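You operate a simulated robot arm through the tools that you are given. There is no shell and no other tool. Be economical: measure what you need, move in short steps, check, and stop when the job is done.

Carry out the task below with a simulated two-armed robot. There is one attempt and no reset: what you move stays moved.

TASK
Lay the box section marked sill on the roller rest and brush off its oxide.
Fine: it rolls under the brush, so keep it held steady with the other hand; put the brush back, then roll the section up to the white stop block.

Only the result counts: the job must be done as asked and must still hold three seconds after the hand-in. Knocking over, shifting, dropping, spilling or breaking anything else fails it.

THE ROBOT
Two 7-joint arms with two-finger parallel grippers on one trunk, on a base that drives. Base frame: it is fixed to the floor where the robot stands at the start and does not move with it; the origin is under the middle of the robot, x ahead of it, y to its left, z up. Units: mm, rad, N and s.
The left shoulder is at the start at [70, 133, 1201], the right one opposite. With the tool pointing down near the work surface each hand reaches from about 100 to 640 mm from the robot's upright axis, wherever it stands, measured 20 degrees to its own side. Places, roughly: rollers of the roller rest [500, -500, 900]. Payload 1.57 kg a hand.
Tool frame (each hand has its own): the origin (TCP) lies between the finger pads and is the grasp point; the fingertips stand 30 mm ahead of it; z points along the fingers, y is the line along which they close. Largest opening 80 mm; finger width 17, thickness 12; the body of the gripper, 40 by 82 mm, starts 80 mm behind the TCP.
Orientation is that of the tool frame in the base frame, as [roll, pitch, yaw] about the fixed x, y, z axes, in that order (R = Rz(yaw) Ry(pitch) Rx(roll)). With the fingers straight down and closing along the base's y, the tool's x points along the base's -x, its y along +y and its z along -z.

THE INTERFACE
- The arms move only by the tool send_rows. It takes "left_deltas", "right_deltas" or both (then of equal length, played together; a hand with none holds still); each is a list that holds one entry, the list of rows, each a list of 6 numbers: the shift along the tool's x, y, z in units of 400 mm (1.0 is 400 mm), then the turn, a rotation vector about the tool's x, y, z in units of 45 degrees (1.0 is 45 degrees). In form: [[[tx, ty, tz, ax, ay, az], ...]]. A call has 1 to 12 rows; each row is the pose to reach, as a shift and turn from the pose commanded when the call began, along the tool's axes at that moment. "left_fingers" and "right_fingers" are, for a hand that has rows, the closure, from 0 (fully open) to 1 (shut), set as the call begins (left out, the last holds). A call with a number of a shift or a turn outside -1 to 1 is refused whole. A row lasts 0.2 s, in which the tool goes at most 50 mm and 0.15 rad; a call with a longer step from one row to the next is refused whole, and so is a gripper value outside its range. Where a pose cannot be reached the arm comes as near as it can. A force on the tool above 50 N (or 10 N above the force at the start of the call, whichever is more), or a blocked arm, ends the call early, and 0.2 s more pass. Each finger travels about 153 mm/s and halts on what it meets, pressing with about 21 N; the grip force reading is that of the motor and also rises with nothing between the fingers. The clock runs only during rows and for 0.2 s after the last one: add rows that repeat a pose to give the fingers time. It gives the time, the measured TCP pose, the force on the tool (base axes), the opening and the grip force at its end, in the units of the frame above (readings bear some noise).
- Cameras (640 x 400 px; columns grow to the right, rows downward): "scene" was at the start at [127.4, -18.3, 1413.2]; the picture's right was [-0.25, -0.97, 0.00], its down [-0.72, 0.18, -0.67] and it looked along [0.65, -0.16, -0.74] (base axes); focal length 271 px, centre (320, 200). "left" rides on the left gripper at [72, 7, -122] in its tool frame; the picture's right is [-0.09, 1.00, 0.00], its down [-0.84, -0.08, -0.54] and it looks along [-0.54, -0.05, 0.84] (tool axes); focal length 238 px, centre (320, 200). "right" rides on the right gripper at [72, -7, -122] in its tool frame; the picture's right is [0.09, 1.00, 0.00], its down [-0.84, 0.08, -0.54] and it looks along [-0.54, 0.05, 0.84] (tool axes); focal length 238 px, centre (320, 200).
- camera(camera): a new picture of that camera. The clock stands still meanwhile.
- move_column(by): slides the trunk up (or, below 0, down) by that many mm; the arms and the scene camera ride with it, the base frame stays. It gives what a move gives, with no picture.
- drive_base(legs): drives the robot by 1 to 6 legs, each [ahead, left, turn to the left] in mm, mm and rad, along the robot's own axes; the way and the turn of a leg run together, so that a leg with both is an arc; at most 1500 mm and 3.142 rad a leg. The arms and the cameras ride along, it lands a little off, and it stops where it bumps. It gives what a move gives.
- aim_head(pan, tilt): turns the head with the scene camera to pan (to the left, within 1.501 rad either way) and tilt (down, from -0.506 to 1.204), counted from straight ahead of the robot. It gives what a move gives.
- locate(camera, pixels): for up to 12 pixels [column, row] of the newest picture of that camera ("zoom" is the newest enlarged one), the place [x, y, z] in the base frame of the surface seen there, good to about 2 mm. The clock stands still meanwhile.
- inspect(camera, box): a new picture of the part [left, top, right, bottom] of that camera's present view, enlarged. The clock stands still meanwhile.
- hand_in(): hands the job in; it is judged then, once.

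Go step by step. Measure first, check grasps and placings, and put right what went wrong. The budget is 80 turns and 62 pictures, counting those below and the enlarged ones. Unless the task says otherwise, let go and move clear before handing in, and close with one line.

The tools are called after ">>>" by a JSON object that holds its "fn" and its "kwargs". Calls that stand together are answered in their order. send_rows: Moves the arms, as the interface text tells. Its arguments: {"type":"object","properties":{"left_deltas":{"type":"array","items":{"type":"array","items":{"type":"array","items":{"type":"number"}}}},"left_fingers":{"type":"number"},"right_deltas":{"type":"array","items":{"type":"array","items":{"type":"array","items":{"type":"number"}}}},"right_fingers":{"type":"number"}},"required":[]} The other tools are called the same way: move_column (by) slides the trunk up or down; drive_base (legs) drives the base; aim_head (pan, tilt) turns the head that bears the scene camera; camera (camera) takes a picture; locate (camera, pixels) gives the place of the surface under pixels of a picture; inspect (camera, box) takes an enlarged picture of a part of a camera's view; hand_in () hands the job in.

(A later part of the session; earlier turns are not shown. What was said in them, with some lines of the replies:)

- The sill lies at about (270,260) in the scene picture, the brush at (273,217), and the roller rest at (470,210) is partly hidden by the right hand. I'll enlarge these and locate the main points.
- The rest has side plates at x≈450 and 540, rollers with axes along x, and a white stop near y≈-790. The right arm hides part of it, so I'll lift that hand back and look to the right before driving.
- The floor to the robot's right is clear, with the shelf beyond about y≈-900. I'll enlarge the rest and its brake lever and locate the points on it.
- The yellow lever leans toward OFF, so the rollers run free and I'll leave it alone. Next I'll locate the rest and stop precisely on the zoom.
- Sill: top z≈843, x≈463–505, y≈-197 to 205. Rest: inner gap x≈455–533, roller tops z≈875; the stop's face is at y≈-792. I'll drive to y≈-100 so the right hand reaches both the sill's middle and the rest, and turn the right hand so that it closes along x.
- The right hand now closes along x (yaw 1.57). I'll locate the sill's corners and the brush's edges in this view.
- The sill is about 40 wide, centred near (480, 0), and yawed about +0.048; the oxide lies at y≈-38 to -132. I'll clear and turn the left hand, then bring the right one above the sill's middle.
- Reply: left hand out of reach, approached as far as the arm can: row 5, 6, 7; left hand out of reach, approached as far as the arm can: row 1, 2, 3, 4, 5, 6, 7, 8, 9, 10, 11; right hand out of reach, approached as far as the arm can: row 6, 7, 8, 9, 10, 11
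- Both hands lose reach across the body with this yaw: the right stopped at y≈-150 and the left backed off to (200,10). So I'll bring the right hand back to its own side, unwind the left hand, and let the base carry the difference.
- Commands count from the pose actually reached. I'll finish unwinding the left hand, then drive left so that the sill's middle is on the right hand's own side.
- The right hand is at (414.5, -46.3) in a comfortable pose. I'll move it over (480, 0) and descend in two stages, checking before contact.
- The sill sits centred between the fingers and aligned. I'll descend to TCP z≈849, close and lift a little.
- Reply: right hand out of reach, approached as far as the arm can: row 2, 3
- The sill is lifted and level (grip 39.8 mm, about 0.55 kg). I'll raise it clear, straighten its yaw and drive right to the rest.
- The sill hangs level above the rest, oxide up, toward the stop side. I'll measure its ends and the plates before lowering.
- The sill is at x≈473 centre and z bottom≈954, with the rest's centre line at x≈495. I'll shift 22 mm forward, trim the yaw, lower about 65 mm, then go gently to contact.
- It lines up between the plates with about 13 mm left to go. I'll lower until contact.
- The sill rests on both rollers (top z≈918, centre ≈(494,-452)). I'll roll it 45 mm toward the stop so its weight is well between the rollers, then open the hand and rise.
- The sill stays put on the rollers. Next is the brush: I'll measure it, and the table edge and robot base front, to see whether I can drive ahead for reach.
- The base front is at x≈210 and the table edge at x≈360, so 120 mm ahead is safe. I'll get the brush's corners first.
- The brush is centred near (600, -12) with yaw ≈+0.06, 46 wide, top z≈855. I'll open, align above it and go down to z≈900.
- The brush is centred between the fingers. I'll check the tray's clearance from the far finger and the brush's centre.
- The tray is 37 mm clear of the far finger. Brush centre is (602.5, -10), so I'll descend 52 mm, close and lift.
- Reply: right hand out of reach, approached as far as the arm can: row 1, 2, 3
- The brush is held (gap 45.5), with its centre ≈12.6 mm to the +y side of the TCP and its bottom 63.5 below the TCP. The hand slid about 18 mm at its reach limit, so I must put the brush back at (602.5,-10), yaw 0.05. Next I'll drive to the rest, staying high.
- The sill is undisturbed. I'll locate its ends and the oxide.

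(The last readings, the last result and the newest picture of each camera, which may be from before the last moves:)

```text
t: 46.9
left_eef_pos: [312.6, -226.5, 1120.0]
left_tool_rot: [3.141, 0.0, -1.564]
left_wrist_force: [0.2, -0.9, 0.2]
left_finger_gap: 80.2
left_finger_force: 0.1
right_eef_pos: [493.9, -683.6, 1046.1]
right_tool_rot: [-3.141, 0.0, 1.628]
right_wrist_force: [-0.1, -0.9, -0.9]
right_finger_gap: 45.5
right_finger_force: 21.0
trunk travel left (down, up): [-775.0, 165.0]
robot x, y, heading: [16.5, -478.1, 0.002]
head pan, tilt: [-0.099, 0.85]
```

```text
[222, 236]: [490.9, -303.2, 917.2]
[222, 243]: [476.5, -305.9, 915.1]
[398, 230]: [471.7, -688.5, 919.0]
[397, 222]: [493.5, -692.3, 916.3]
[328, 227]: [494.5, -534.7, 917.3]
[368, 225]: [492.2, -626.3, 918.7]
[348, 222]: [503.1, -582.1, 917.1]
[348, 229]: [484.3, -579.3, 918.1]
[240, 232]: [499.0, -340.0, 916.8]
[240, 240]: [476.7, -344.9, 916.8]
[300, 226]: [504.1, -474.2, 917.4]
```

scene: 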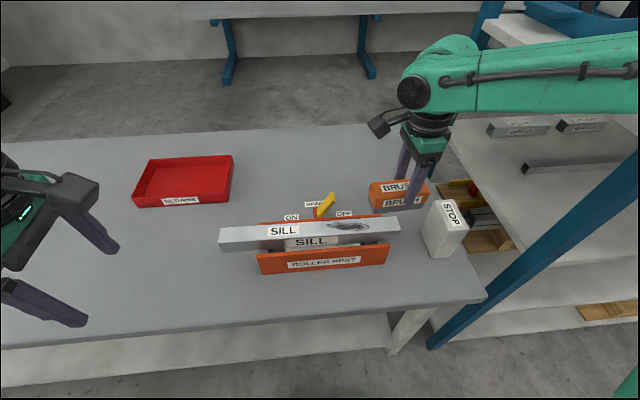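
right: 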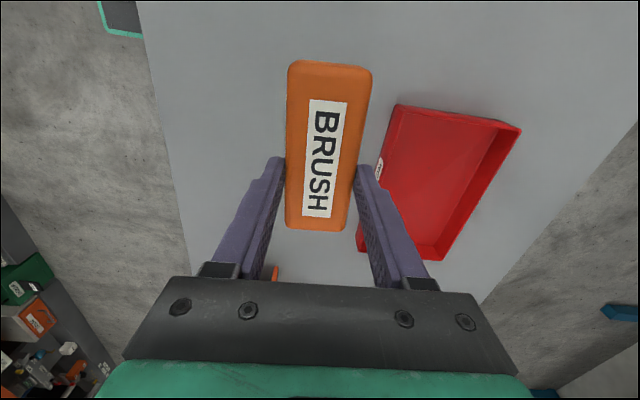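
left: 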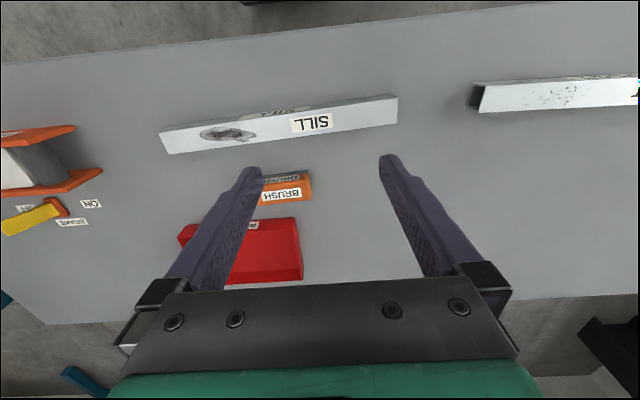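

The sill's centre is at (494, -498) and the oxide spans y -535 to -626. I'll bring the left hand over the near end at y≈-330, then down.

>>> {"fn": "send_rows", "kwargs": {"left_deltas": [[[0.05, -0.1, 0.05, 0, 0, 0], [0.1, -0.2, 0.1, 0, 0, 0], [0.15, -0.3, 0.15, 0, 0, 0], [0.2, -0.4, 0.2, 0, 0, 0], [0.26, -0.455, 0.28, 0, 0, 0], [0.26, -0.455, 0.36, 0, 0, 0], [0.26, -0.455, 0.4, 0, 0, 0], [0.26, -0.455, 0.4, 0, 0, 0]]], "left_fingers": 0.1}}

>>> {"fn": "camera", "kwargs": {"camera": "left"}}

```text
t: 48.7
left_eef_pos: [495.2, -330.5, 958.4]
left_tool_rot: [3.142, 0.0, -1.564]
left_wrist_force: [0.5, 0.3, -0.3]
left_finger_gap: 72.1
left_finger_force: 0.1
right_eef_pos: [492.6, -682.3, 1045.3]
right_tool_rot: [3.141, 0.001, 1.628]
right_wrist_force: [0.3, 0.5, -1.3]
right_finger_gap: 45.5
right_finger_force: 21.4
trunk travel left (down, up): [-775.0, 165.0]
robot x, y, heading: [14.6, -476.1, 0.005]
head pan, tilt: [-0.099, 0.85]
```

```text
39 pictures are left
```

left: 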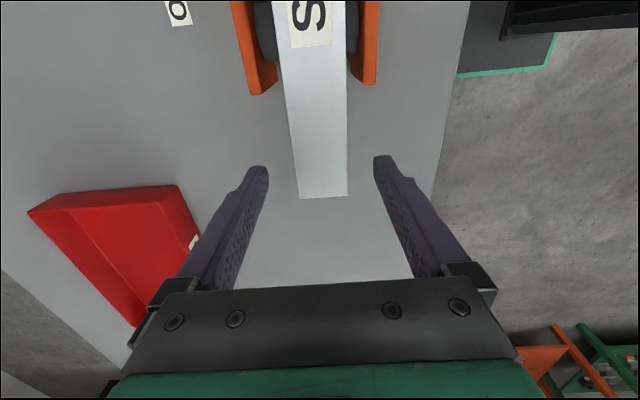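

The sill's end is centred between the left fingers. I'll descend 45 mm and close.

>>> {"fn": "send_rows", "kwargs": {"left_deltas": [[[0, 0, 0.06, 0, 0, 0], [0, 0, 0.112, 0, 0, 0], [0, 0, 0.112, 0, 0, 0]]]}}

>>> {"fn": "send_rows", "kwargs": {"left_deltas": [[[0, 0, 0, 0, 0, 0], [0, 0, 0, 0, 0, 0], [0, 0, 0, 0, 0, 0]]], "left_fingers": 1}}

>>> {"fn": "camera", "kwargs": {"camera": "scene"}}

```text
t: 49.5
left_eef_pos: [494.7, -329.1, 916.0]
left_tool_rot: [3.141, 0.001, -1.562]
left_wrist_force: [-0.7, -0.4, -0.1]
left_finger_gap: 71.9
left_finger_force: 0.0
right_eef_pos: [492.7, -682.6, 1046.0]
right_tool_rot: [3.141, 0.0, 1.627]
right_wrist_force: [-0.1, 0.4, -1.2]
right_finger_gap: 45.8
right_finger_force: 20.7
trunk travel left (down, up): [-775.0, 165.0]
robot x, y, heading: [15.1, -479.1, 0.008]
head pan, tilt: [-0.099, 0.85]
```

```text
t: 50.3
left_eef_pos: [493.8, -329.8, 915.9]
left_tool_rot: [-3.141, 0.002, -1.565]
left_wrist_force: [-0.3, 0.2, 0.1]
left_finger_gap: 40.1
left_finger_force: 20.6
right_eef_pos: [493.3, -683.1, 1045.8]
right_tool_rot: [-3.141, 0.0, 1.626]
right_wrist_force: [-0.4, 0.0, -1.7]
right_finger_gap: 45.4
right_finger_force: 20.4
trunk travel left (down, up): [-775.0, 165.0]
robot x, y, heading: [19.0, -476.5, 0.006]
head pan, tilt: [-0.099, 0.85]
```

```text
38 pictures are left
```

scene: 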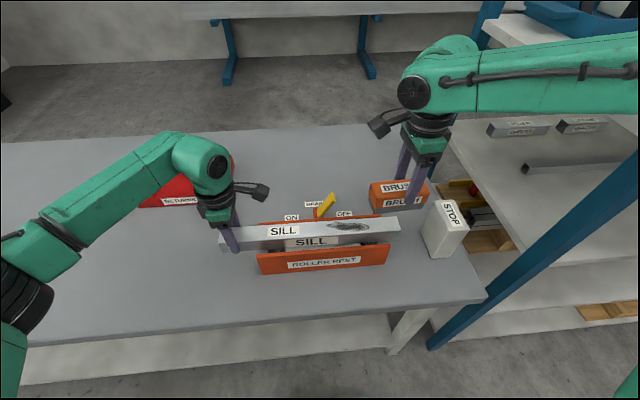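

The left hand grips the sill (gap 40.1). I'll bring the brush over the oxide, centred at y≈-580, stopping about 13 mm above.

>>> {"fn": "send_rows", "kwargs": {"right_deltas": [[[0.08, 0.005, 0, 0, 0, 0], [0.16, 0.01, 0, 0, 0, 0], [0.2245, 0.015, 0, 0, 0, 0], [0.2245, 0.015, 0.07, 0, 0, 0], [0.2245, 0.015, 0.1275, 0, 0, 0], [0.2245, 0.015, 0.1275, 0, 0, 0]]]}}

>>> {"fn": "inspect", "kwargs": {"camera": "scene", "box": [190, 120, 470, 290]}}

```text
t: 51.7
left_eef_pos: [495.0, -328.7, 915.7]
left_tool_rot: [-3.141, 0.0, -1.565]
left_wrist_force: [-1.9, 0.8, -0.2]
left_finger_gap: 40.1
left_finger_force: 20.9
right_eef_pos: [495.2, -594.0, 994.3]
right_tool_rot: [3.141, 0.0, 1.624]
right_wrist_force: [-0.3, 0.2, -0.6]
right_finger_gap: 45.5
right_finger_force: 21.3
trunk travel left (down, up): [-775.0, 165.0]
robot x, y, heading: [15.7, -478.2, 0.002]
head pan, tilt: [-0.099, 0.85]
```

```text
2.29 times, centred on (330, 205) of scene
```

zoom: 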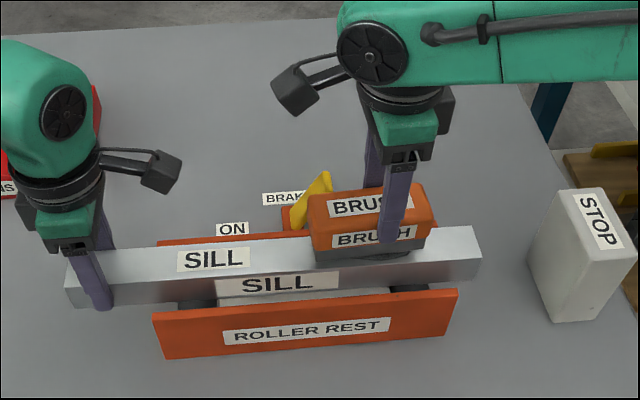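

The brush hovers over the oxide with good clearance between the wrist cameras. I'll lower it until light contact.

>>> {"fn": "send_rows", "kwargs": {"right_deltas": [[[0, 0, 0.015, 0, 0, 0], [0, 0, 0.028, 0, 0, 0], [0, 0, 0.036, 0, 0, 0], [0, 0, 0.04, 0, 0, 0], [0, 0, 0.04, 0, 0, 0]]]}}

```text
t: 52.9
left_eef_pos: [494.0, -329.1, 914.7]
left_tool_rot: [3.141, 0.0, -1.562]
left_wrist_force: [-0.3, 1.0, -0.9]
left_finger_gap: 39.9
left_finger_force: 21.1
right_eef_pos: [495.5, -594.0, 980.6]
right_tool_rot: [3.141, 0.0, 1.625]
right_wrist_force: [0.1, -1.5, 8.6]
right_finger_gap: 45.5
right_finger_force: 20.8
trunk travel left (down, up): [-775.0, 165.0]
robot x, y, heading: [16.6, -479.7, 0.006]
head pan, tilt: [-0.099, 0.85]
```

The brush presses at about 9 N. I'll stroke along the sill ±32 mm while the left hand holds.

>>> {"fn": "send_rows", "kwargs": {"right_deltas": [[[0.04, 0, 0, 0, 0, 0], [0.08, 0, 0, 0, 0, 0], [0.04, 0, 0, 0, 0, 0], [0, 0, 0, 0, 0, 0], [-0.04, 0, 0, 0, 0, 0], [-0.08, 0, 0, 0, 0, 0], [-0.04, 0, 0, 0, 0, 0], [0, 0, 0, 0, 0, 0], [0.04, 0, 0, 0, 0, 0], [0.08, 0, 0, 0, 0, 0], [0.04, 0, 0, 0, 0, 0], [0, 0, 0, 0, 0, 0]]]}}

>>> {"fn": "send_rows", "kwargs": {"right_deltas": [[[-0.04, 0, 0, 0, 0, 0], [-0.08, 0, 0, 0, 0, 0], [-0.12, 0, 0, 0, 0, 0], [-0.16, 0, 0, 0, 0, 0], [-0.16, 0, 0, 0, 0, 0]]]}}

>>> {"fn": "inspect", "kwargs": {"camera": "scene", "box": [190, 120, 470, 290]}}

```text
t: 55.5
left_eef_pos: [494.0, -329.6, 914.8]
left_tool_rot: [3.14, 0.001, -1.562]
left_wrist_force: [-1.3, -2.0, -0.1]
left_finger_gap: 40.3
left_finger_force: 20.9
right_eef_pos: [493.4, -593.4, 981.6]
right_tool_rot: [-3.141, -0.001, 1.627]
right_wrist_force: [-0.8, 0.7, 3.1]
right_finger_gap: 45.6
right_finger_force: 20.4
right hand out of reach, approached as far as the arm can: row 1, 2, 3, 9, 10, 11
trunk travel left (down, up): [-775.0, 165.0]
robot x, y, heading: [15.0, -478.4, 0.006]
head pan, tilt: [-0.099, 0.85]
```

```text
t: 56.7
left_eef_pos: [493.9, -329.3, 915.4]
left_tool_rot: [3.141, -0.003, -1.564]
left_wrist_force: [-0.4, -3.4, -0.2]
left_finger_gap: 39.7
left_finger_force: 20.7
right_eef_pos: [496.6, -656.1, 980.4]
right_tool_rot: [3.139, 0.0, 1.627]
right_wrist_force: [0.1, 3.8, 7.2]
right_finger_gap: 45.7
right_finger_force: 20.8
trunk travel left (down, up): [-775.0, 165.0]
robot x, y, heading: [17.9, -476.6, 0.004]
head pan, tilt: [-0.099, 0.85]
```

```text
2.29 times, centred on (330, 205) of scene
```

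zoom: 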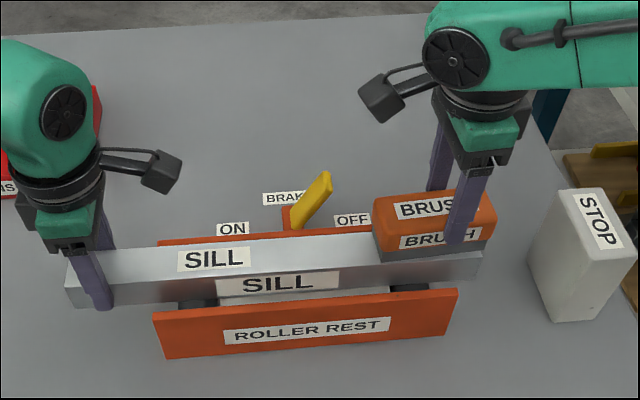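

The uncovered part of the oxide area already looks clean. I'll do two more strokes slightly deeper over the rest, then lift to check.

>>> {"fn": "send_rows", "kwargs": {"right_deltas": [[[0.04, 0, 0.004, 0, 0, 0], [0.08, 0, 0.004, 0, 0, 0], [0.12, 0, 0.004, 0, 0, 0], [0.16, 0, 0.004, 0, 0, 0], [0.12, 0, 0.004, 0, 0, 0], [0.08, 0, 0.004, 0, 0, 0], [0.04, 0, 0.004, 0, 0, 0], [0.08, 0, 0.004, 0, 0, 0], [0.12, 0, 0.004, 0, 0, 0], [0.08, 0, 0.004, 0, 0, 0], [0.04, 0, 0.004, 0, 0, 0], [0, 0, 0.004, 0, 0, 0]]]}}

>>> {"fn": "send_rows", "kwargs": {"right_deltas": [[[0, 0, -0.08, 0, 0, 0], [-0.05, 0, -0.16, 0, 0, 0], [-0.1, 0, -0.2, 0, 0, 0], [-0.15, 0, -0.2, 0, 0, 0], [-0.15, 0, -0.2, 0, 0, 0]]]}}

>>> {"fn": "inspect", "kwargs": {"camera": "scene", "box": [190, 120, 470, 290]}}

```text
t: 59.3
left_eef_pos: [493.3, -330.2, 915.8]
left_tool_rot: [3.141, -0.003, -1.564]
left_wrist_force: [-1.2, -4.1, 0.7]
left_finger_gap: 39.8
left_finger_force: 20.7
right_eef_pos: [496.2, -655.6, 978.4]
right_tool_rot: [3.141, -0.002, 1.628]
right_wrist_force: [-0.5, 4.3, 10.5]
right_finger_gap: 45.4
right_finger_force: 20.8
trunk travel left (down, up): [-775.0, 165.0]
robot x, y, heading: [14.7, -474.7, 0.007]
head pan, tilt: [-0.099, 0.85]
```

```text
t: 60.5
left_eef_pos: [495.8, -329.1, 915.2]
left_tool_rot: [-3.141, 0.002, -1.565]
left_wrist_force: [-0.8, -0.4, 0.7]
left_finger_gap: 39.6
left_finger_force: 21.1
right_eef_pos: [500.6, -716.0, 1058.9]
right_tool_rot: [-3.141, 0.002, 1.628]
right_wrist_force: [0.3, 0.8, -1.5]
right_finger_gap: 45.6
right_finger_force: 21.1
trunk travel left (down, up): [-775.0, 165.0]
robot x, y, heading: [16.9, -476.5, 0.009]
head pan, tilt: [-0.099, 0.85]
```

```text
2.29 times, centred on (330, 205) of scene
```

zoom: 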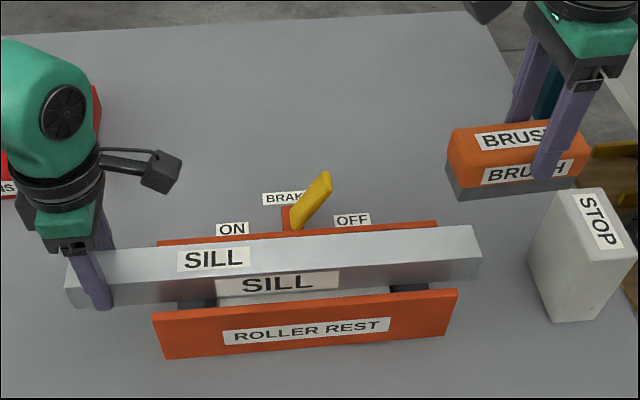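

The oxide is gone from the top face. Now I'll release the left hand carefully, raise it clear, and check that the sill stays.

>>> {"fn": "send_rows", "kwargs": {"left_deltas": [[[0, 0, 0, 0, 0, 0], [0, 0, 0, 0, 0, 0]]], "left_fingers": 0.15}}

>>> {"fn": "send_rows", "kwargs": {"left_deltas": [[[0, 0, -0.06, 0, 0, 0], [0, 0, -0.16, 0, 0, 0], [0, 0, -0.26, 0, 0, 0], [0, 0, -0.36, 0, 0, 0], [-0.1, 0.1, -0.45, 0, 0, 0], [-0.2, 0.2, -0.45, 0, 0, 0], [-0.25, 0.3, -0.45, 0, 0, 0], [-0.25, 0.4, -0.45, 0, 0, 0]]]}}

>>> {"fn": "camera", "kwargs": {"camera": "scene"}}

>>> {"fn": "camera", "kwargs": {"camera": "right"}}

```text
t: 61.1
left_eef_pos: [494.2, -329.2, 914.4]
left_tool_rot: [-3.141, 0.0, -1.565]
left_wrist_force: [-0.4, -0.7, -0.4]
left_finger_gap: 68.1
left_finger_force: 0.2
right_eef_pos: [500.5, -717.4, 1057.2]
right_tool_rot: [3.142, 0.001, 1.626]
right_wrist_force: [-0.7, 0.8, -1.4]
right_finger_gap: 45.4
right_finger_force: 20.7
trunk travel left (down, up): [-775.0, 165.0]
robot x, y, heading: [15.4, -479.8, 0.005]
head pan, tilt: [-0.099, 0.85]
```

```text
refused: row 5 steps farther than a row can; nothing moved
```

```text
34 pictures are left
```

scene: 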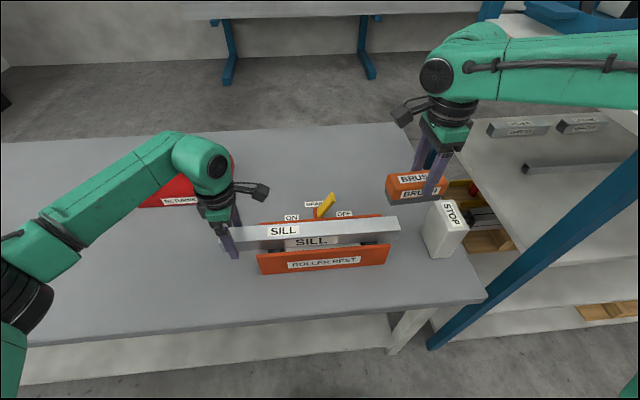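

```text
33 pictures are left
```

right: 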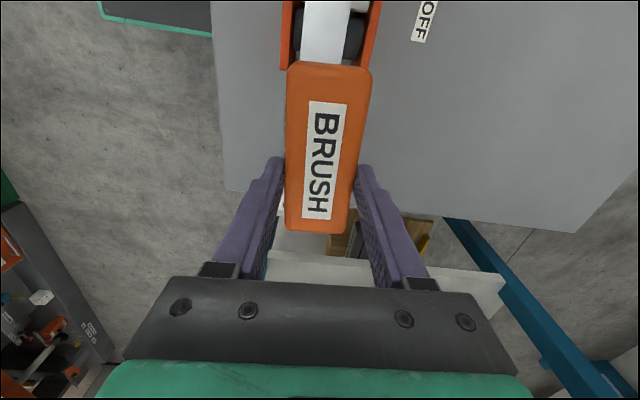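

The sill is loose and still, and the brush has not slipped in the hand. The retreat call was refused for its step size, so I'll resend it smoother, then drive back to the brush's place.

>>> {"fn": "send_rows", "kwargs": {"left_deltas": [[[0, 0, -0.06, 0, 0, 0], [0, 0, -0.16, 0, 0, 0], [0, 0, -0.26, 0, 0, 0], [0, 0, -0.36, 0, 0, 0], [-0.05, 0.05, -0.43, 0, 0, 0], [-0.1, 0.12, -0.45, 0, 0, 0], [-0.15, 0.2, -0.45, 0, 0, 0], [-0.2, 0.28, -0.45, 0, 0, 0], [-0.25, 0.36, -0.45, 0, 0, 0], [-0.25, 0.4, -0.45, 0, 0, 0]]]}}

>>> {"fn": "drive_base", "kwargs": {"legs": [[0, 350, 0], [0, 320, 0], [95, 0, 0]]}}

>>> {"fn": "move_column", "kwargs": {"by": -80}}

>>> {"fn": "camera", "kwargs": {"camera": "scene"}}

```text
t: 63.3
left_eef_pos: [334.3, -229.8, 1093.1]
left_tool_rot: [3.141, -0.001, -1.562]
left_wrist_force: [1.2, 0.1, -0.4]
left_finger_gap: 67.9
left_finger_force: 0.1
right_eef_pos: [501.0, -717.3, 1057.3]
right_tool_rot: [3.141, 0.0, 1.625]
right_wrist_force: [-0.4, -0.6, -0.9]
right_finger_gap: 45.6
right_finger_force: 22.1
trunk travel left (down, up): [-775.0, 165.0]
robot x, y, heading: [19.1, -474.8, 0.004]
head pan, tilt: [-0.099, 0.85]
```

```text
t: 68.1
left_eef_pos: [425.9, 442.6, 1094.5]
left_tool_rot: [-3.139, -0.001, -1.567]
left_wrist_force: [-0.3, 0.6, -0.3]
left_finger_gap: 68.0
left_finger_force: 0.0
right_eef_pos: [590.9, -48.2, 1058.6]
right_tool_rot: [3.141, 0.0, 1.621]
right_wrist_force: [-0.5, 0.5, -0.5]
right_finger_gap: 45.5
right_finger_force: 20.8
trunk travel left (down, up): [-775.0, 165.0]
robot x, y, heading: [109.1, 192.6, 0.002]
head pan, tilt: [-0.099, 0.85]
```

```text
t: 69.2
left_eef_pos: [428.2, 442.0, 1013.3]
left_tool_rot: [-3.141, -0.001, -1.567]
left_wrist_force: [0.2, 0.2, -1.0]
left_finger_gap: 68.2
left_finger_force: 0.1
right_eef_pos: [591.1, -48.3, 978.4]
right_tool_rot: [3.141, 0.001, 1.62]
right_wrist_force: [0.3, 0.3, -2.0]
right_finger_gap: 45.5
right_finger_force: 20.7
trunk travel left (down, up): [-695.0, 245.0]
robot x, y, heading: [109.3, 194.1, -0.0]
head pan, tilt: [-0.099, 0.85]
```

```text
32 pictures are left
```

scene: 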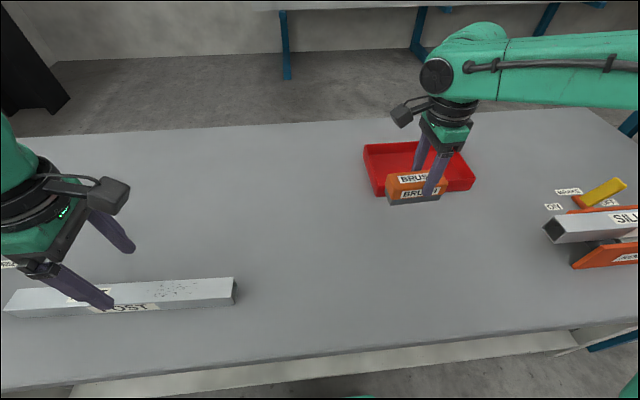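

The hand is near the brush's old place, TCP (591,-48,978). I'll align to TCP (603,-22.6) and lower to about 17 mm above the table.

>>> {"fn": "send_rows", "kwargs": {"right_deltas": [[[0.063, 0.033, 0, 0, 0, 0], [0.063, 0.033, 0.08, 0, 0, 0], [0.063, 0.033, 0.16, 0, 0, 0], [0.063, 0.033, 0.2375, 0, 0, 0], [0.063, 0.033, 0.2375, 0, 0, 0]]]}}

>>> {"fn": "camera", "kwargs": {"camera": "scene"}}

>>> {"fn": "locate", "kwargs": {"camera": "scene", "pixels": [[390, 178], [440, 172], [390, 192], [438, 190]]}}

```text
t: 70.4
left_eef_pos: [427.7, 440.3, 1013.6]
left_tool_rot: [3.141, 0.0, -1.567]
left_wrist_force: [0.1, -0.4, -0.1]
left_finger_gap: 68.1
left_finger_force: 0.1
right_eef_pos: [603.0, -21.3, 883.2]
right_tool_rot: [3.141, 0.002, 1.622]
right_wrist_force: [-0.2, 0.8, -0.5]
right_finger_gap: 45.4
right_finger_force: 20.7
trunk travel left (down, up): [-695.0, 245.0]
robot x, y, heading: [105.7, 194.8, -0.002]
head pan, tilt: [-0.099, 0.85]
```

```text
31 pictures are left
```

scene: 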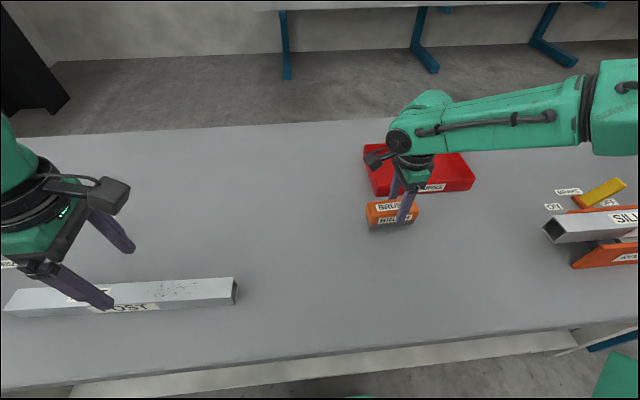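

```text
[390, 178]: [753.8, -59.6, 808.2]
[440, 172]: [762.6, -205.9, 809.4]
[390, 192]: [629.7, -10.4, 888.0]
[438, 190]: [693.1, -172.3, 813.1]
```

It reached position exactly. I'll lower the last 17 mm and feel for the table.

>>> {"fn": "send_rows", "kwargs": {"right_deltas": [[[0, 0, 0.02, 0, 0, 0], [0, 0, 0.035, 0, 0, 0], [0, 0, 0.043, 0, 0, 0], [0, 0, 0.043, 0, 0, 0]]]}}

>>> {"fn": "inspect", "kwargs": {"camera": "scene", "box": [340, 160, 460, 250]}}

>>> {"fn": "locate", "kwargs": {"camera": "zoom", "pixels": [[150, 245], [150, 260], [190, 350], [380, 330], [250, 265], [200, 330]]}}

```text
t: 71.4
left_eef_pos: [427.1, 440.9, 1013.7]
left_tool_rot: [3.141, 0.0, -1.567]
left_wrist_force: [0.4, -0.8, -0.3]
left_finger_gap: 68.1
left_finger_force: 0.1
right_eef_pos: [603.9, -22.0, 866.5]
right_tool_rot: [-3.142, -0.001, 1.622]
right_wrist_force: [0.4, -0.1, -1.0]
right_finger_gap: 45.8
right_finger_force: 20.9
trunk travel left (down, up): [-695.0, 245.0]
robot x, y, heading: [108.1, 192.1, 0.001]
head pan, tilt: [-0.099, 0.85]
```

```text
4.44 times, centred on (400, 205) of scene
```

zoom: 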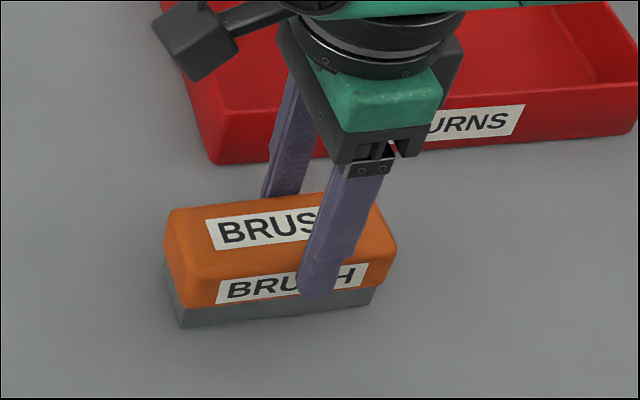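

```text
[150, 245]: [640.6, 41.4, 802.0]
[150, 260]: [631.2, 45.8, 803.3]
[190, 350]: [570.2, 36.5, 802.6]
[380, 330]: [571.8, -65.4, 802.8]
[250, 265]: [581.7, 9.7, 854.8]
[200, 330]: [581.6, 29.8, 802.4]
```

The brush's top is at z≈855, about 1 mm from resting. I'll press 2 mm more, open, rise, and look.

>>> {"fn": "send_rows", "kwargs": {"right_deltas": [[[0, 0, 0.003, 0, 0, 0], [0, 0, 0.006, 0, 0, 0], [0, 0, 0.006, 0, 0, 0]]]}}

>>> {"fn": "send_rows", "kwargs": {"right_deltas": [[[0, 0, 0, 0, 0, 0], [0, 0, 0, 0, 0, 0], [0, 0, 0, 0, 0, 0]]], "right_fingers": 0.2}}

>>> {"fn": "send_rows", "kwargs": {"right_deltas": [[[0, 0, -0.06, 0, 0, 0], [0, 0, -0.15, 0, 0, 0], [0, 0, -0.25, 0, 0, 0], [0, 0, -0.35, 0, 0, 0], [0, 0, -0.45, 0, 0, 0], [0, 0, -0.45, 0, 0, 0]]]}}

>>> {"fn": "camera", "kwargs": {"camera": "right"}}

>>> {"fn": "locate", "kwargs": {"camera": "right", "pixels": [[300, 120], [318, 120], [345, 120], [318, 170]]}}

```text
t: 72.2
left_eef_pos: [427.5, 441.1, 1013.3]
left_tool_rot: [3.141, -0.001, -1.568]
left_wrist_force: [-0.2, -0.4, -0.8]
left_finger_gap: 68.0
left_finger_force: 0.0
right_eef_pos: [603.2, -21.4, 863.0]
right_tool_rot: [3.14, 0.0, 1.622]
right_wrist_force: [0.0, -0.6, 2.0]
right_finger_gap: 45.7
right_finger_force: 21.5
trunk travel left (down, up): [-695.0, 245.0]
robot x, y, heading: [111.2, 195.7, 0.003]
head pan, tilt: [-0.099, 0.85]
```

```text
t: 73.0
left_eef_pos: [427.5, 439.8, 1013.2]
left_tool_rot: [3.14, 0.0, -1.569]
left_wrist_force: [0.7, -0.2, -0.2]
left_finger_gap: 67.9
left_finger_force: 0.0
right_eef_pos: [604.4, -21.0, 864.0]
right_tool_rot: [-3.142, 0.0, 1.621]
right_wrist_force: [0.1, 0.3, 0.9]
right_finger_gap: 64.0
right_finger_force: 0.0
trunk travel left (down, up): [-695.0, 245.0]
robot x, y, heading: [110.3, 194.1, 0.001]
head pan, tilt: [-0.099, 0.85]
```

```text
t: 74.4
left_eef_pos: [428.6, 441.5, 1013.7]
left_tool_rot: [-3.142, 0.001, -1.568]
left_wrist_force: [1.0, 0.4, 0.0]
left_finger_gap: 67.9
left_finger_force: 0.1
right_eef_pos: [604.3, -22.5, 1044.5]
right_tool_rot: [-3.142, 0.001, 1.621]
right_wrist_force: [-1.1, -0.3, 0.1]
right_finger_gap: 63.9
right_finger_force: 0.1
trunk travel left (down, up): [-695.0, 245.0]
robot x, y, heading: [109.3, 195.8, 0.001]
head pan, tilt: [-0.099, 0.85]
```

```text
29 pictures are left
```

right: 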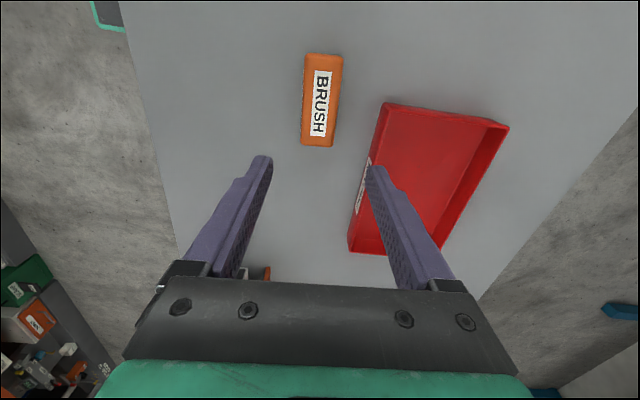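

```text
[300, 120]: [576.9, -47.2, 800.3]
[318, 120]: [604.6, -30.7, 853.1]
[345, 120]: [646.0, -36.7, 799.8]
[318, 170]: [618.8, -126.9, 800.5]
```

The brush is standing free on the table. I'll check its ends quickly and drive back to the rest with the trunk raised again.

>>> {"fn": "locate", "kwargs": {"camera": "right", "pixels": [[308, 62], [340, 62], [305, 138], [332, 140], [322, 58], [318, 143]]}}

>>> {"fn": "move_column", "kwargs": {"by": 80}}

>>> {"fn": "drive_base", "kwargs": {"legs": [[-100, 0, 0], [0, -320, 0], [0, -260, 0]]}}

>>> {"fn": "camera", "kwargs": {"camera": "scene"}}

```text
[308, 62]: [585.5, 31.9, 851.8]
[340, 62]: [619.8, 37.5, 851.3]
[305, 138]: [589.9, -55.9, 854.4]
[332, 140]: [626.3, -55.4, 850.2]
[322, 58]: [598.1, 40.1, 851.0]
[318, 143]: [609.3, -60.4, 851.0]
```

```text
t: 75.6
left_eef_pos: [428.7, 441.0, 1094.0]
left_tool_rot: [-3.141, -0.001, -1.568]
left_wrist_force: [0.2, -0.4, 0.5]
left_finger_gap: 68.0
left_finger_force: 0.1
right_eef_pos: [604.0, -20.9, 1122.8]
right_tool_rot: [3.14, 0.001, 1.621]
right_wrist_force: [-0.3, 0.3, -0.4]
right_finger_gap: 64.0
right_finger_force: 0.0
trunk travel left (down, up): [-775.0, 165.0]
robot x, y, heading: [109.6, 192.7, -0.003]
head pan, tilt: [-0.099, 0.85]
```

```text
t: 80.0
left_eef_pos: [327.6, -143.7, 1094.2]
left_tool_rot: [3.141, 0.0, -1.567]
left_wrist_force: [0.0, -0.5, -0.7]
left_finger_gap: 67.8
left_finger_force: 0.0
right_eef_pos: [503.4, -604.9, 1124.6]
right_tool_rot: [3.14, 0.003, 1.624]
right_wrist_force: [0.4, 0.6, -0.4]
right_finger_gap: 63.9
right_finger_force: 0.0
trunk travel left (down, up): [-775.0, 165.0]
robot x, y, heading: [7.4, -391.3, -0.003]
head pan, tilt: [-0.099, 0.85]
```

```text
28 pictures are left
```

scene: 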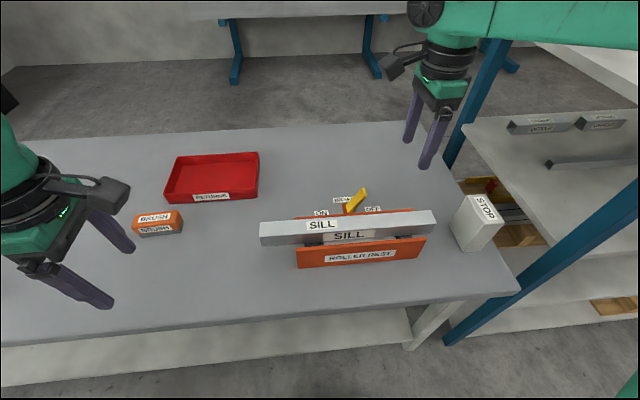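

The brush is back at (604,-10), within about 2 mm of its start. The sill hasn't moved, so I'll take it with a shallow right-hand grip at y≈-560 for rolling.

>>> {"fn": "send_rows", "kwargs": {"right_deltas": [[[0.06, -0.01, 0, 0, 0, 0.03], [0.1135, -0.0175, 0, 0, 0, 0.067], [0.1135, -0.0175, 0.1, 0, 0, 0.067], [0.1135, -0.0175, 0.2, 0, 0, 0.067], [0.1135, -0.0175, 0.3, 0, 0, 0.067], [0.1135, -0.0175, 0.3375, 0, 0, 0.067], [0.1135, -0.0175, 0.3375, 0, 0, 0.067]]]}}

>>> {"fn": "camera", "kwargs": {"camera": "right"}}

>>> {"fn": "locate", "kwargs": {"camera": "scene", "pixels": [[434, 222], [435, 232], [262, 233], [262, 242], [455, 215], [457, 230], [430, 215], [300, 240], [410, 228]]}}

```text
t: 81.6
left_eef_pos: [327.7, -143.7, 1093.5]
left_tool_rot: [-3.141, 0.0, -1.567]
left_wrist_force: [-0.9, -0.2, -0.2]
left_finger_gap: 68.0
left_finger_force: 0.1
right_eef_pos: [494.3, -560.4, 989.8]
right_tool_rot: [3.141, 0.0, 1.57]
right_wrist_force: [-0.2, -0.3, 0.8]
right_finger_gap: 64.1
right_finger_force: 0.1
trunk travel left (down, up): [-775.0, 165.0]
robot x, y, heading: [11.1, -390.4, 0.002]
head pan, tilt: [-0.099, 0.85]
```

```text
27 pictures are left
```

right: 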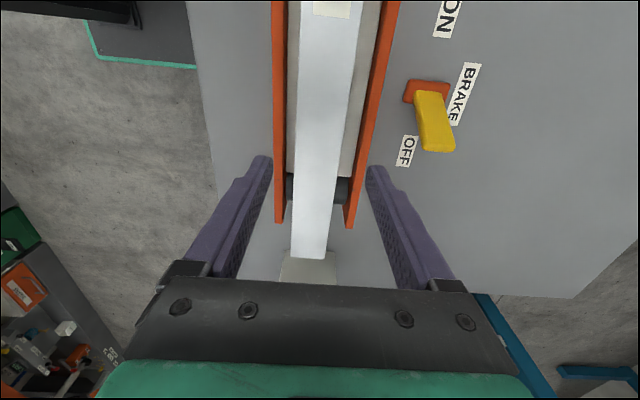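

```text
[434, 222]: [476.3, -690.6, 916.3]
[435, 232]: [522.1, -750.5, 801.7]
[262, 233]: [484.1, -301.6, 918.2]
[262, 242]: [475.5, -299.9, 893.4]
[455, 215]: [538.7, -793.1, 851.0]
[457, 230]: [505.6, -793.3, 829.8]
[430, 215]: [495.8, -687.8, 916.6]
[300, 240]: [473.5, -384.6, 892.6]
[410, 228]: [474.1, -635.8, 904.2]
```

The sill runs straight and centred. I'll locate its stop-side end in the right view, then descend to z≈934 and grip.

>>> {"fn": "locate", "kwargs": {"camera": "right", "pixels": [[300, 254], [315, 255], [325, 256], [310, 275], [310, 262], [300, 60], [345, 60], [295, 240], [327, 240]]}}

>>> {"fn": "send_rows", "kwargs": {"right_deltas": [[[0, 0, 0.07, 0, 0, 0], [0, 0, 0.138, 0, 0, 0], [0, 0, 0.138, 0, 0, 0]]]}}

>>> {"fn": "send_rows", "kwargs": {"right_deltas": [[[0, 0, 0, 0, 0, 0], [0, 0, 0, 0, 0, 0], [0, 0, 0, 0, 0, 0]]], "right_fingers": 1}}

```text
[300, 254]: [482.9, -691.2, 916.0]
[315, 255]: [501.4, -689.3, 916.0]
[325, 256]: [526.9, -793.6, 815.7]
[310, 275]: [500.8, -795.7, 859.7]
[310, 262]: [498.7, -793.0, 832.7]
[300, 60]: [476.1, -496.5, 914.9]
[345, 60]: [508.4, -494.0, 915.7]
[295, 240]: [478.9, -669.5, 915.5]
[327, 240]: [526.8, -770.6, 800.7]
```

```text
t: 82.4
left_eef_pos: [327.7, -143.2, 1093.7]
left_tool_rot: [3.141, 0.0, -1.568]
left_wrist_force: [-0.1, -0.5, -0.2]
left_finger_gap: 68.0
left_finger_force: 0.1
right_eef_pos: [494.0, -559.9, 933.5]
right_tool_rot: [3.141, 0.001, 1.569]
right_wrist_force: [-0.6, 0.6, 0.6]
right_finger_gap: 64.0
right_finger_force: 0.0
trunk travel left (down, up): [-775.0, 165.0]
robot x, y, heading: [5.5, -391.5, 0.002]
head pan, tilt: [-0.099, 0.85]
```

```text
t: 83.2
left_eef_pos: [327.0, -143.3, 1093.6]
left_tool_rot: [-3.141, 0.0, -1.569]
left_wrist_force: [0.2, -0.1, 0.0]
left_finger_gap: 68.2
left_finger_force: 0.1
right_eef_pos: [494.4, -560.7, 932.3]
right_tool_rot: [-3.141, 0.0, 1.566]
right_wrist_force: [-0.1, 0.1, 0.1]
right_finger_gap: 40.0
right_finger_force: 21.6
trunk travel left (down, up): [-775.0, 165.0]
robot x, y, heading: [5.1, -387.3, -0.003]
head pan, tilt: [-0.099, 0.85]
```

Gripped (gap 40.0); the sill's end is at y≈-693 and the stop face at -793. I'll roll it 88 mm along, then measure.

>>> {"fn": "send_rows", "kwargs": {"right_deltas": [[[-0.03, 0, 0, 0, 0, 0], [-0.06, 0, 0, 0, 0, 0], [-0.09, 0, 0, 0, 0, 0], [-0.12, 0, 0, 0, 0, 0], [-0.15, 0, 0, 0, 0, 0], [-0.18, 0, 0, 0, 0, 0], [-0.2, 0, 0, 0, 0, 0], [-0.22, 0, 0, 0, 0, 0], [-0.22, 0, 0, 0, 0, 0]]]}}

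>>> {"fn": "inspect", "kwargs": {"camera": "scene", "box": [360, 170, 520, 270]}}

```text
t: 85.2
left_eef_pos: [328.9, -143.6, 1093.4]
left_tool_rot: [3.141, 0.001, -1.567]
left_wrist_force: [-0.1, 0.2, 0.2]
left_finger_gap: 67.9
left_finger_force: 0.2
right_eef_pos: [494.7, -649.1, 933.7]
right_tool_rot: [3.141, 0.0, 1.569]
right_wrist_force: [1.6, -0.3, 0.6]
right_finger_gap: 39.9
right_finger_force: 21.3
trunk travel left (down, up): [-775.0, 165.0]
robot x, y, heading: [5.8, -392.1, -0.006]
head pan, tilt: [-0.099, 0.85]
```

```text
4.00 times, centred on (440, 220) of scene
```

zoom: 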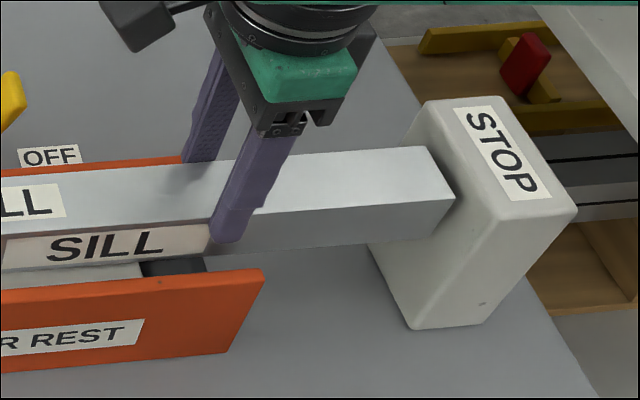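

About 10 mm remains. I'll creep in 2 mm rows for 8 mm and watch the force.

>>> {"fn": "send_rows", "kwargs": {"right_deltas": [[[-0.005, 0, 0, 0, 0, 0], [-0.01, 0, 0, 0, 0, 0], [-0.015, 0, 0, 0, 0, 0], [-0.02, 0, 0, 0, 0, 0], [-0.02, 0, 0, 0, 0, 0]]]}}

>>> {"fn": "inspect", "kwargs": {"camera": "scene", "box": [440, 190, 500, 250]}}

```text
t: 86.4
left_eef_pos: [328.0, -142.5, 1093.1]
left_tool_rot: [-3.141, 0.0, -1.568]
left_wrist_force: [-0.3, 0.7, -0.3]
left_finger_gap: 68.1
left_finger_force: 0.1
right_eef_pos: [493.9, -657.2, 934.7]
right_tool_rot: [-3.139, 0.0, 1.571]
right_wrist_force: [0.5, 0.2, 0.2]
right_finger_gap: 39.8
right_finger_force: 20.2
trunk travel left (down, up): [-775.0, 165.0]
robot x, y, heading: [12.8, -389.5, -0.001]
head pan, tilt: [-0.099, 0.85]
```

```text
6.67 times, centred on (470, 220) of scene
```

zoom: 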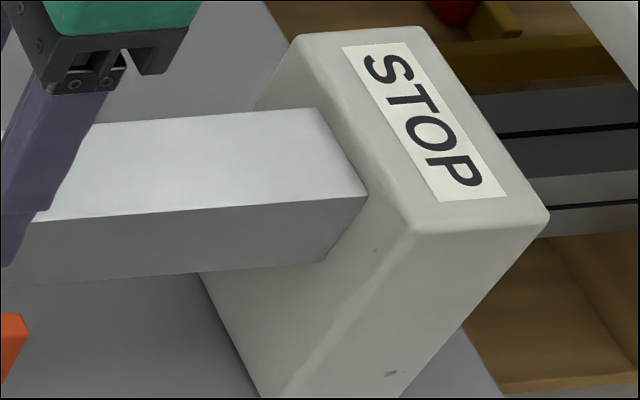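

Still no push force, but the gap is nearly closed. I'll creep on by up to 2 mm at a time until the y force shows contact.

>>> {"fn": "send_rows", "kwargs": {"right_deltas": [[[-0.0025, 0, 0, 0, 0, 0], [-0.005, 0, 0, 0, 0, 0], [-0.005, 0, 0, 0, 0, 0]]]}}

>>> {"fn": "send_rows", "kwargs": {"right_deltas": [[[-0.0025, 0, 0, 0, 0, 0], [-0.0025, 0, 0, 0, 0, 0]]]}}

>>> {"fn": "send_rows", "kwargs": {"right_deltas": [[[-0.0025, 0, 0, 0, 0, 0], [-0.0025, 0, 0, 0, 0, 0]]]}}

>>> {"fn": "inspect", "kwargs": {"camera": "scene", "box": [440, 190, 500, 250]}}

```text
t: 87.2
left_eef_pos: [328.2, -142.9, 1093.3]
left_tool_rot: [3.141, -0.002, -1.567]
left_wrist_force: [-0.1, 1.3, -0.2]
left_finger_gap: 67.9
left_finger_force: 0.0
right_eef_pos: [495.1, -657.2, 934.4]
right_tool_rot: [-3.141, 0.001, 1.568]
right_wrist_force: [-1.1, 7.3, -3.0]
right_finger_gap: 39.8
right_finger_force: 21.5
trunk travel left (down, up): [-775.0, 165.0]
robot x, y, heading: [6.6, -387.8, -0.004]
head pan, tilt: [-0.099, 0.85]
```

```text
t: 87.8
left_eef_pos: [329.3, -140.2, 1092.7]
left_tool_rot: [-3.14, -0.002, -1.569]
left_wrist_force: [0.0, -0.2, -0.1]
left_finger_gap: 68.0
left_finger_force: 0.0
right_eef_pos: [496.6, -657.9, 935.2]
right_tool_rot: [-3.141, 0.002, 1.569]
right_wrist_force: [-2.6, 12.3, -3.2]
right_finger_gap: 39.7
right_finger_force: 20.5
trunk travel left (down, up): [-775.0, 165.0]
robot x, y, heading: [10.1, -388.1, 0.002]
head pan, tilt: [-0.099, 0.85]
```

```text
t: 88.4
left_eef_pos: [328.5, -140.5, 1093.8]
left_tool_rot: [3.14, -0.005, -1.568]
left_wrist_force: [0.2, -1.0, 0.6]
left_finger_gap: 68.1
left_finger_force: 0.0
right_eef_pos: [495.6, -658.8, 935.0]
right_tool_rot: [3.14, 0.004, 1.569]
right_wrist_force: [-3.0, 13.1, -1.8]
right_finger_gap: 39.9
right_finger_force: 21.6
trunk travel left (down, up): [-775.0, 165.0]
robot x, y, heading: [7.9, -393.4, 0.001]
head pan, tilt: [-0.099, 0.85]
```

```text
6.67 times, centred on (470, 220) of scene
```

zoom: 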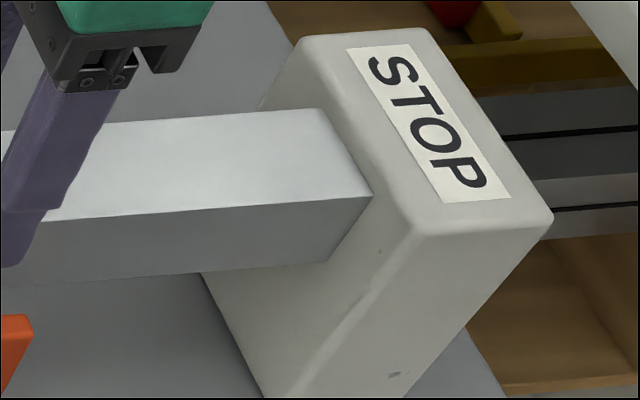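

Contact is clear (y force 13 N). I'll open the fingers only, rise straight up, and check the result.

>>> {"fn": "send_rows", "kwargs": {"right_deltas": [[[0, 0, 0, 0, 0, 0], [0, 0, 0, 0, 0, 0], [0, 0, 0, 0, 0, 0]]], "right_fingers": 0.35}}

>>> {"fn": "send_rows", "kwargs": {"right_deltas": [[[0, 0, -0.04, 0, 0, 0], [0, 0, -0.12, 0, 0, 0], [0, 0, -0.22, 0, 0, 0], [0, 0, -0.32, 0, 0, 0], [0, 0, -0.42, 0, 0, 0], [0, 0, -0.42, 0, 0, 0]]]}}

>>> {"fn": "camera", "kwargs": {"camera": "scene"}}

>>> {"fn": "inspect", "kwargs": {"camera": "scene", "box": [270, 170, 510, 290]}}

>>> {"fn": "locate", "kwargs": {"camera": "scene", "pixels": [[455, 215], [457, 230], [310, 232], [305, 232], [303, 232], [465, 222], [470, 223], [390, 220]]}}

```text
t: 89.2
left_eef_pos: [327.4, -144.2, 1094.1]
left_tool_rot: [-3.141, 0.0, -1.569]
left_wrist_force: [-0.2, -0.1, -0.3]
left_finger_gap: 68.1
left_finger_force: 0.0
right_eef_pos: [494.0, -661.3, 934.4]
right_tool_rot: [-3.141, -0.001, 1.568]
right_wrist_force: [-0.1, -0.3, -0.6]
right_finger_gap: 51.7
right_finger_force: 0.0
trunk travel left (down, up): [-775.0, 165.0]
robot x, y, heading: [7.8, -387.1, -0.003]
head pan, tilt: [-0.099, 0.85]
```

```text
t: 90.6
left_eef_pos: [328.2, -143.2, 1094.0]
left_tool_rot: [-3.14, -0.001, -1.568]
left_wrist_force: [0.2, -0.3, -0.2]
left_finger_gap: 68.1
left_finger_force: 0.1
right_eef_pos: [493.8, -660.0, 1101.3]
right_tool_rot: [3.141, 0.001, 1.569]
right_wrist_force: [-0.2, 0.3, -0.7]
right_finger_gap: 51.8
right_finger_force: 0.0
trunk travel left (down, up): [-775.0, 165.0]
robot x, y, heading: [9.3, -391.5, 0.003]
head pan, tilt: [-0.099, 0.85]
```

```text
23 pictures are left
```

scene: 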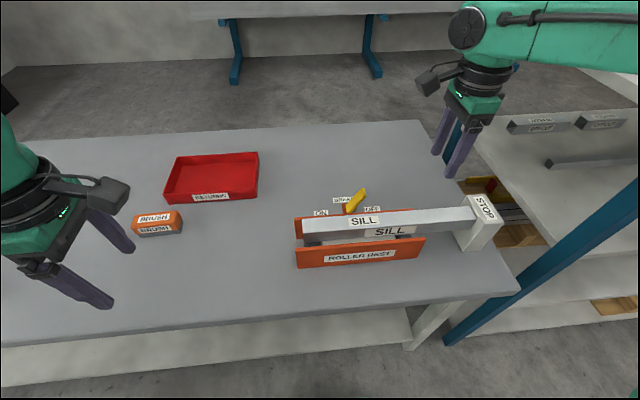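

```text
2.67 times, centred on (390, 230) of scene
```

zoom: 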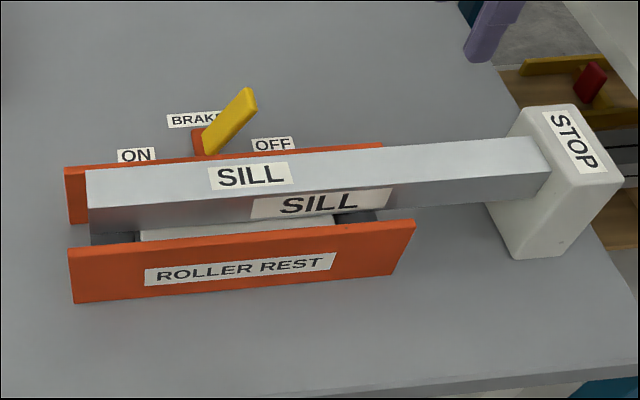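

```text
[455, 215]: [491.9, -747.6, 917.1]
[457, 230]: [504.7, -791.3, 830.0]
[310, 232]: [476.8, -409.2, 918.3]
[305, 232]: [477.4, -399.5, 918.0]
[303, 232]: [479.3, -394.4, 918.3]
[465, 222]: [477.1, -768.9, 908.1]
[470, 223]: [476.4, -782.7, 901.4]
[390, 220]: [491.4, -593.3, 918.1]
```

The sill is level, its end against the stop, and the stop's face is still at ≈-792. One close look from the right camera to confirm there's no rebound gap.

>>> {"fn": "inspect", "kwargs": {"camera": "right", "box": [240, 120, 400, 280]}}

>>> {"fn": "inspect", "kwargs": {"camera": "scene", "box": [450, 190, 500, 240]}}

```text
2.50 times, centred on (320, 200) of right
```

zoom: 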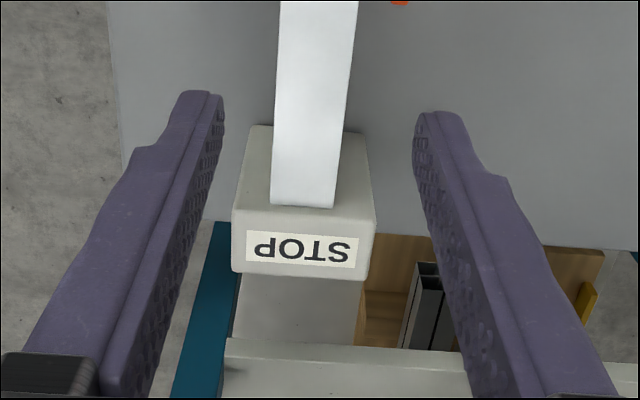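

```text
8.00 times, centred on (475, 215) of scene
```

zoom: 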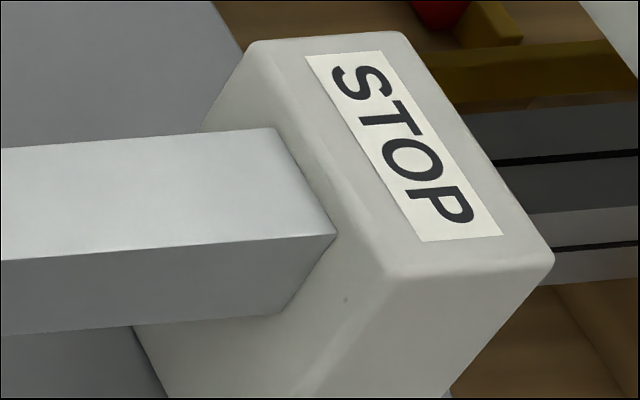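

The sill is flush with the stop, clean on top and level on the rollers. The brush is back in its place and both hands are clear, so I'm handing in.

>>> {"fn": "hand_in", "kwargs": {}}

```text
The job is handed in.
```

I laid the sill on the roller rest and brushed the oxide off its top while the left hand held it. I then put the brush back within about 2 mm of where it was and rolled the sill up against the white stop block; the job is handed in.
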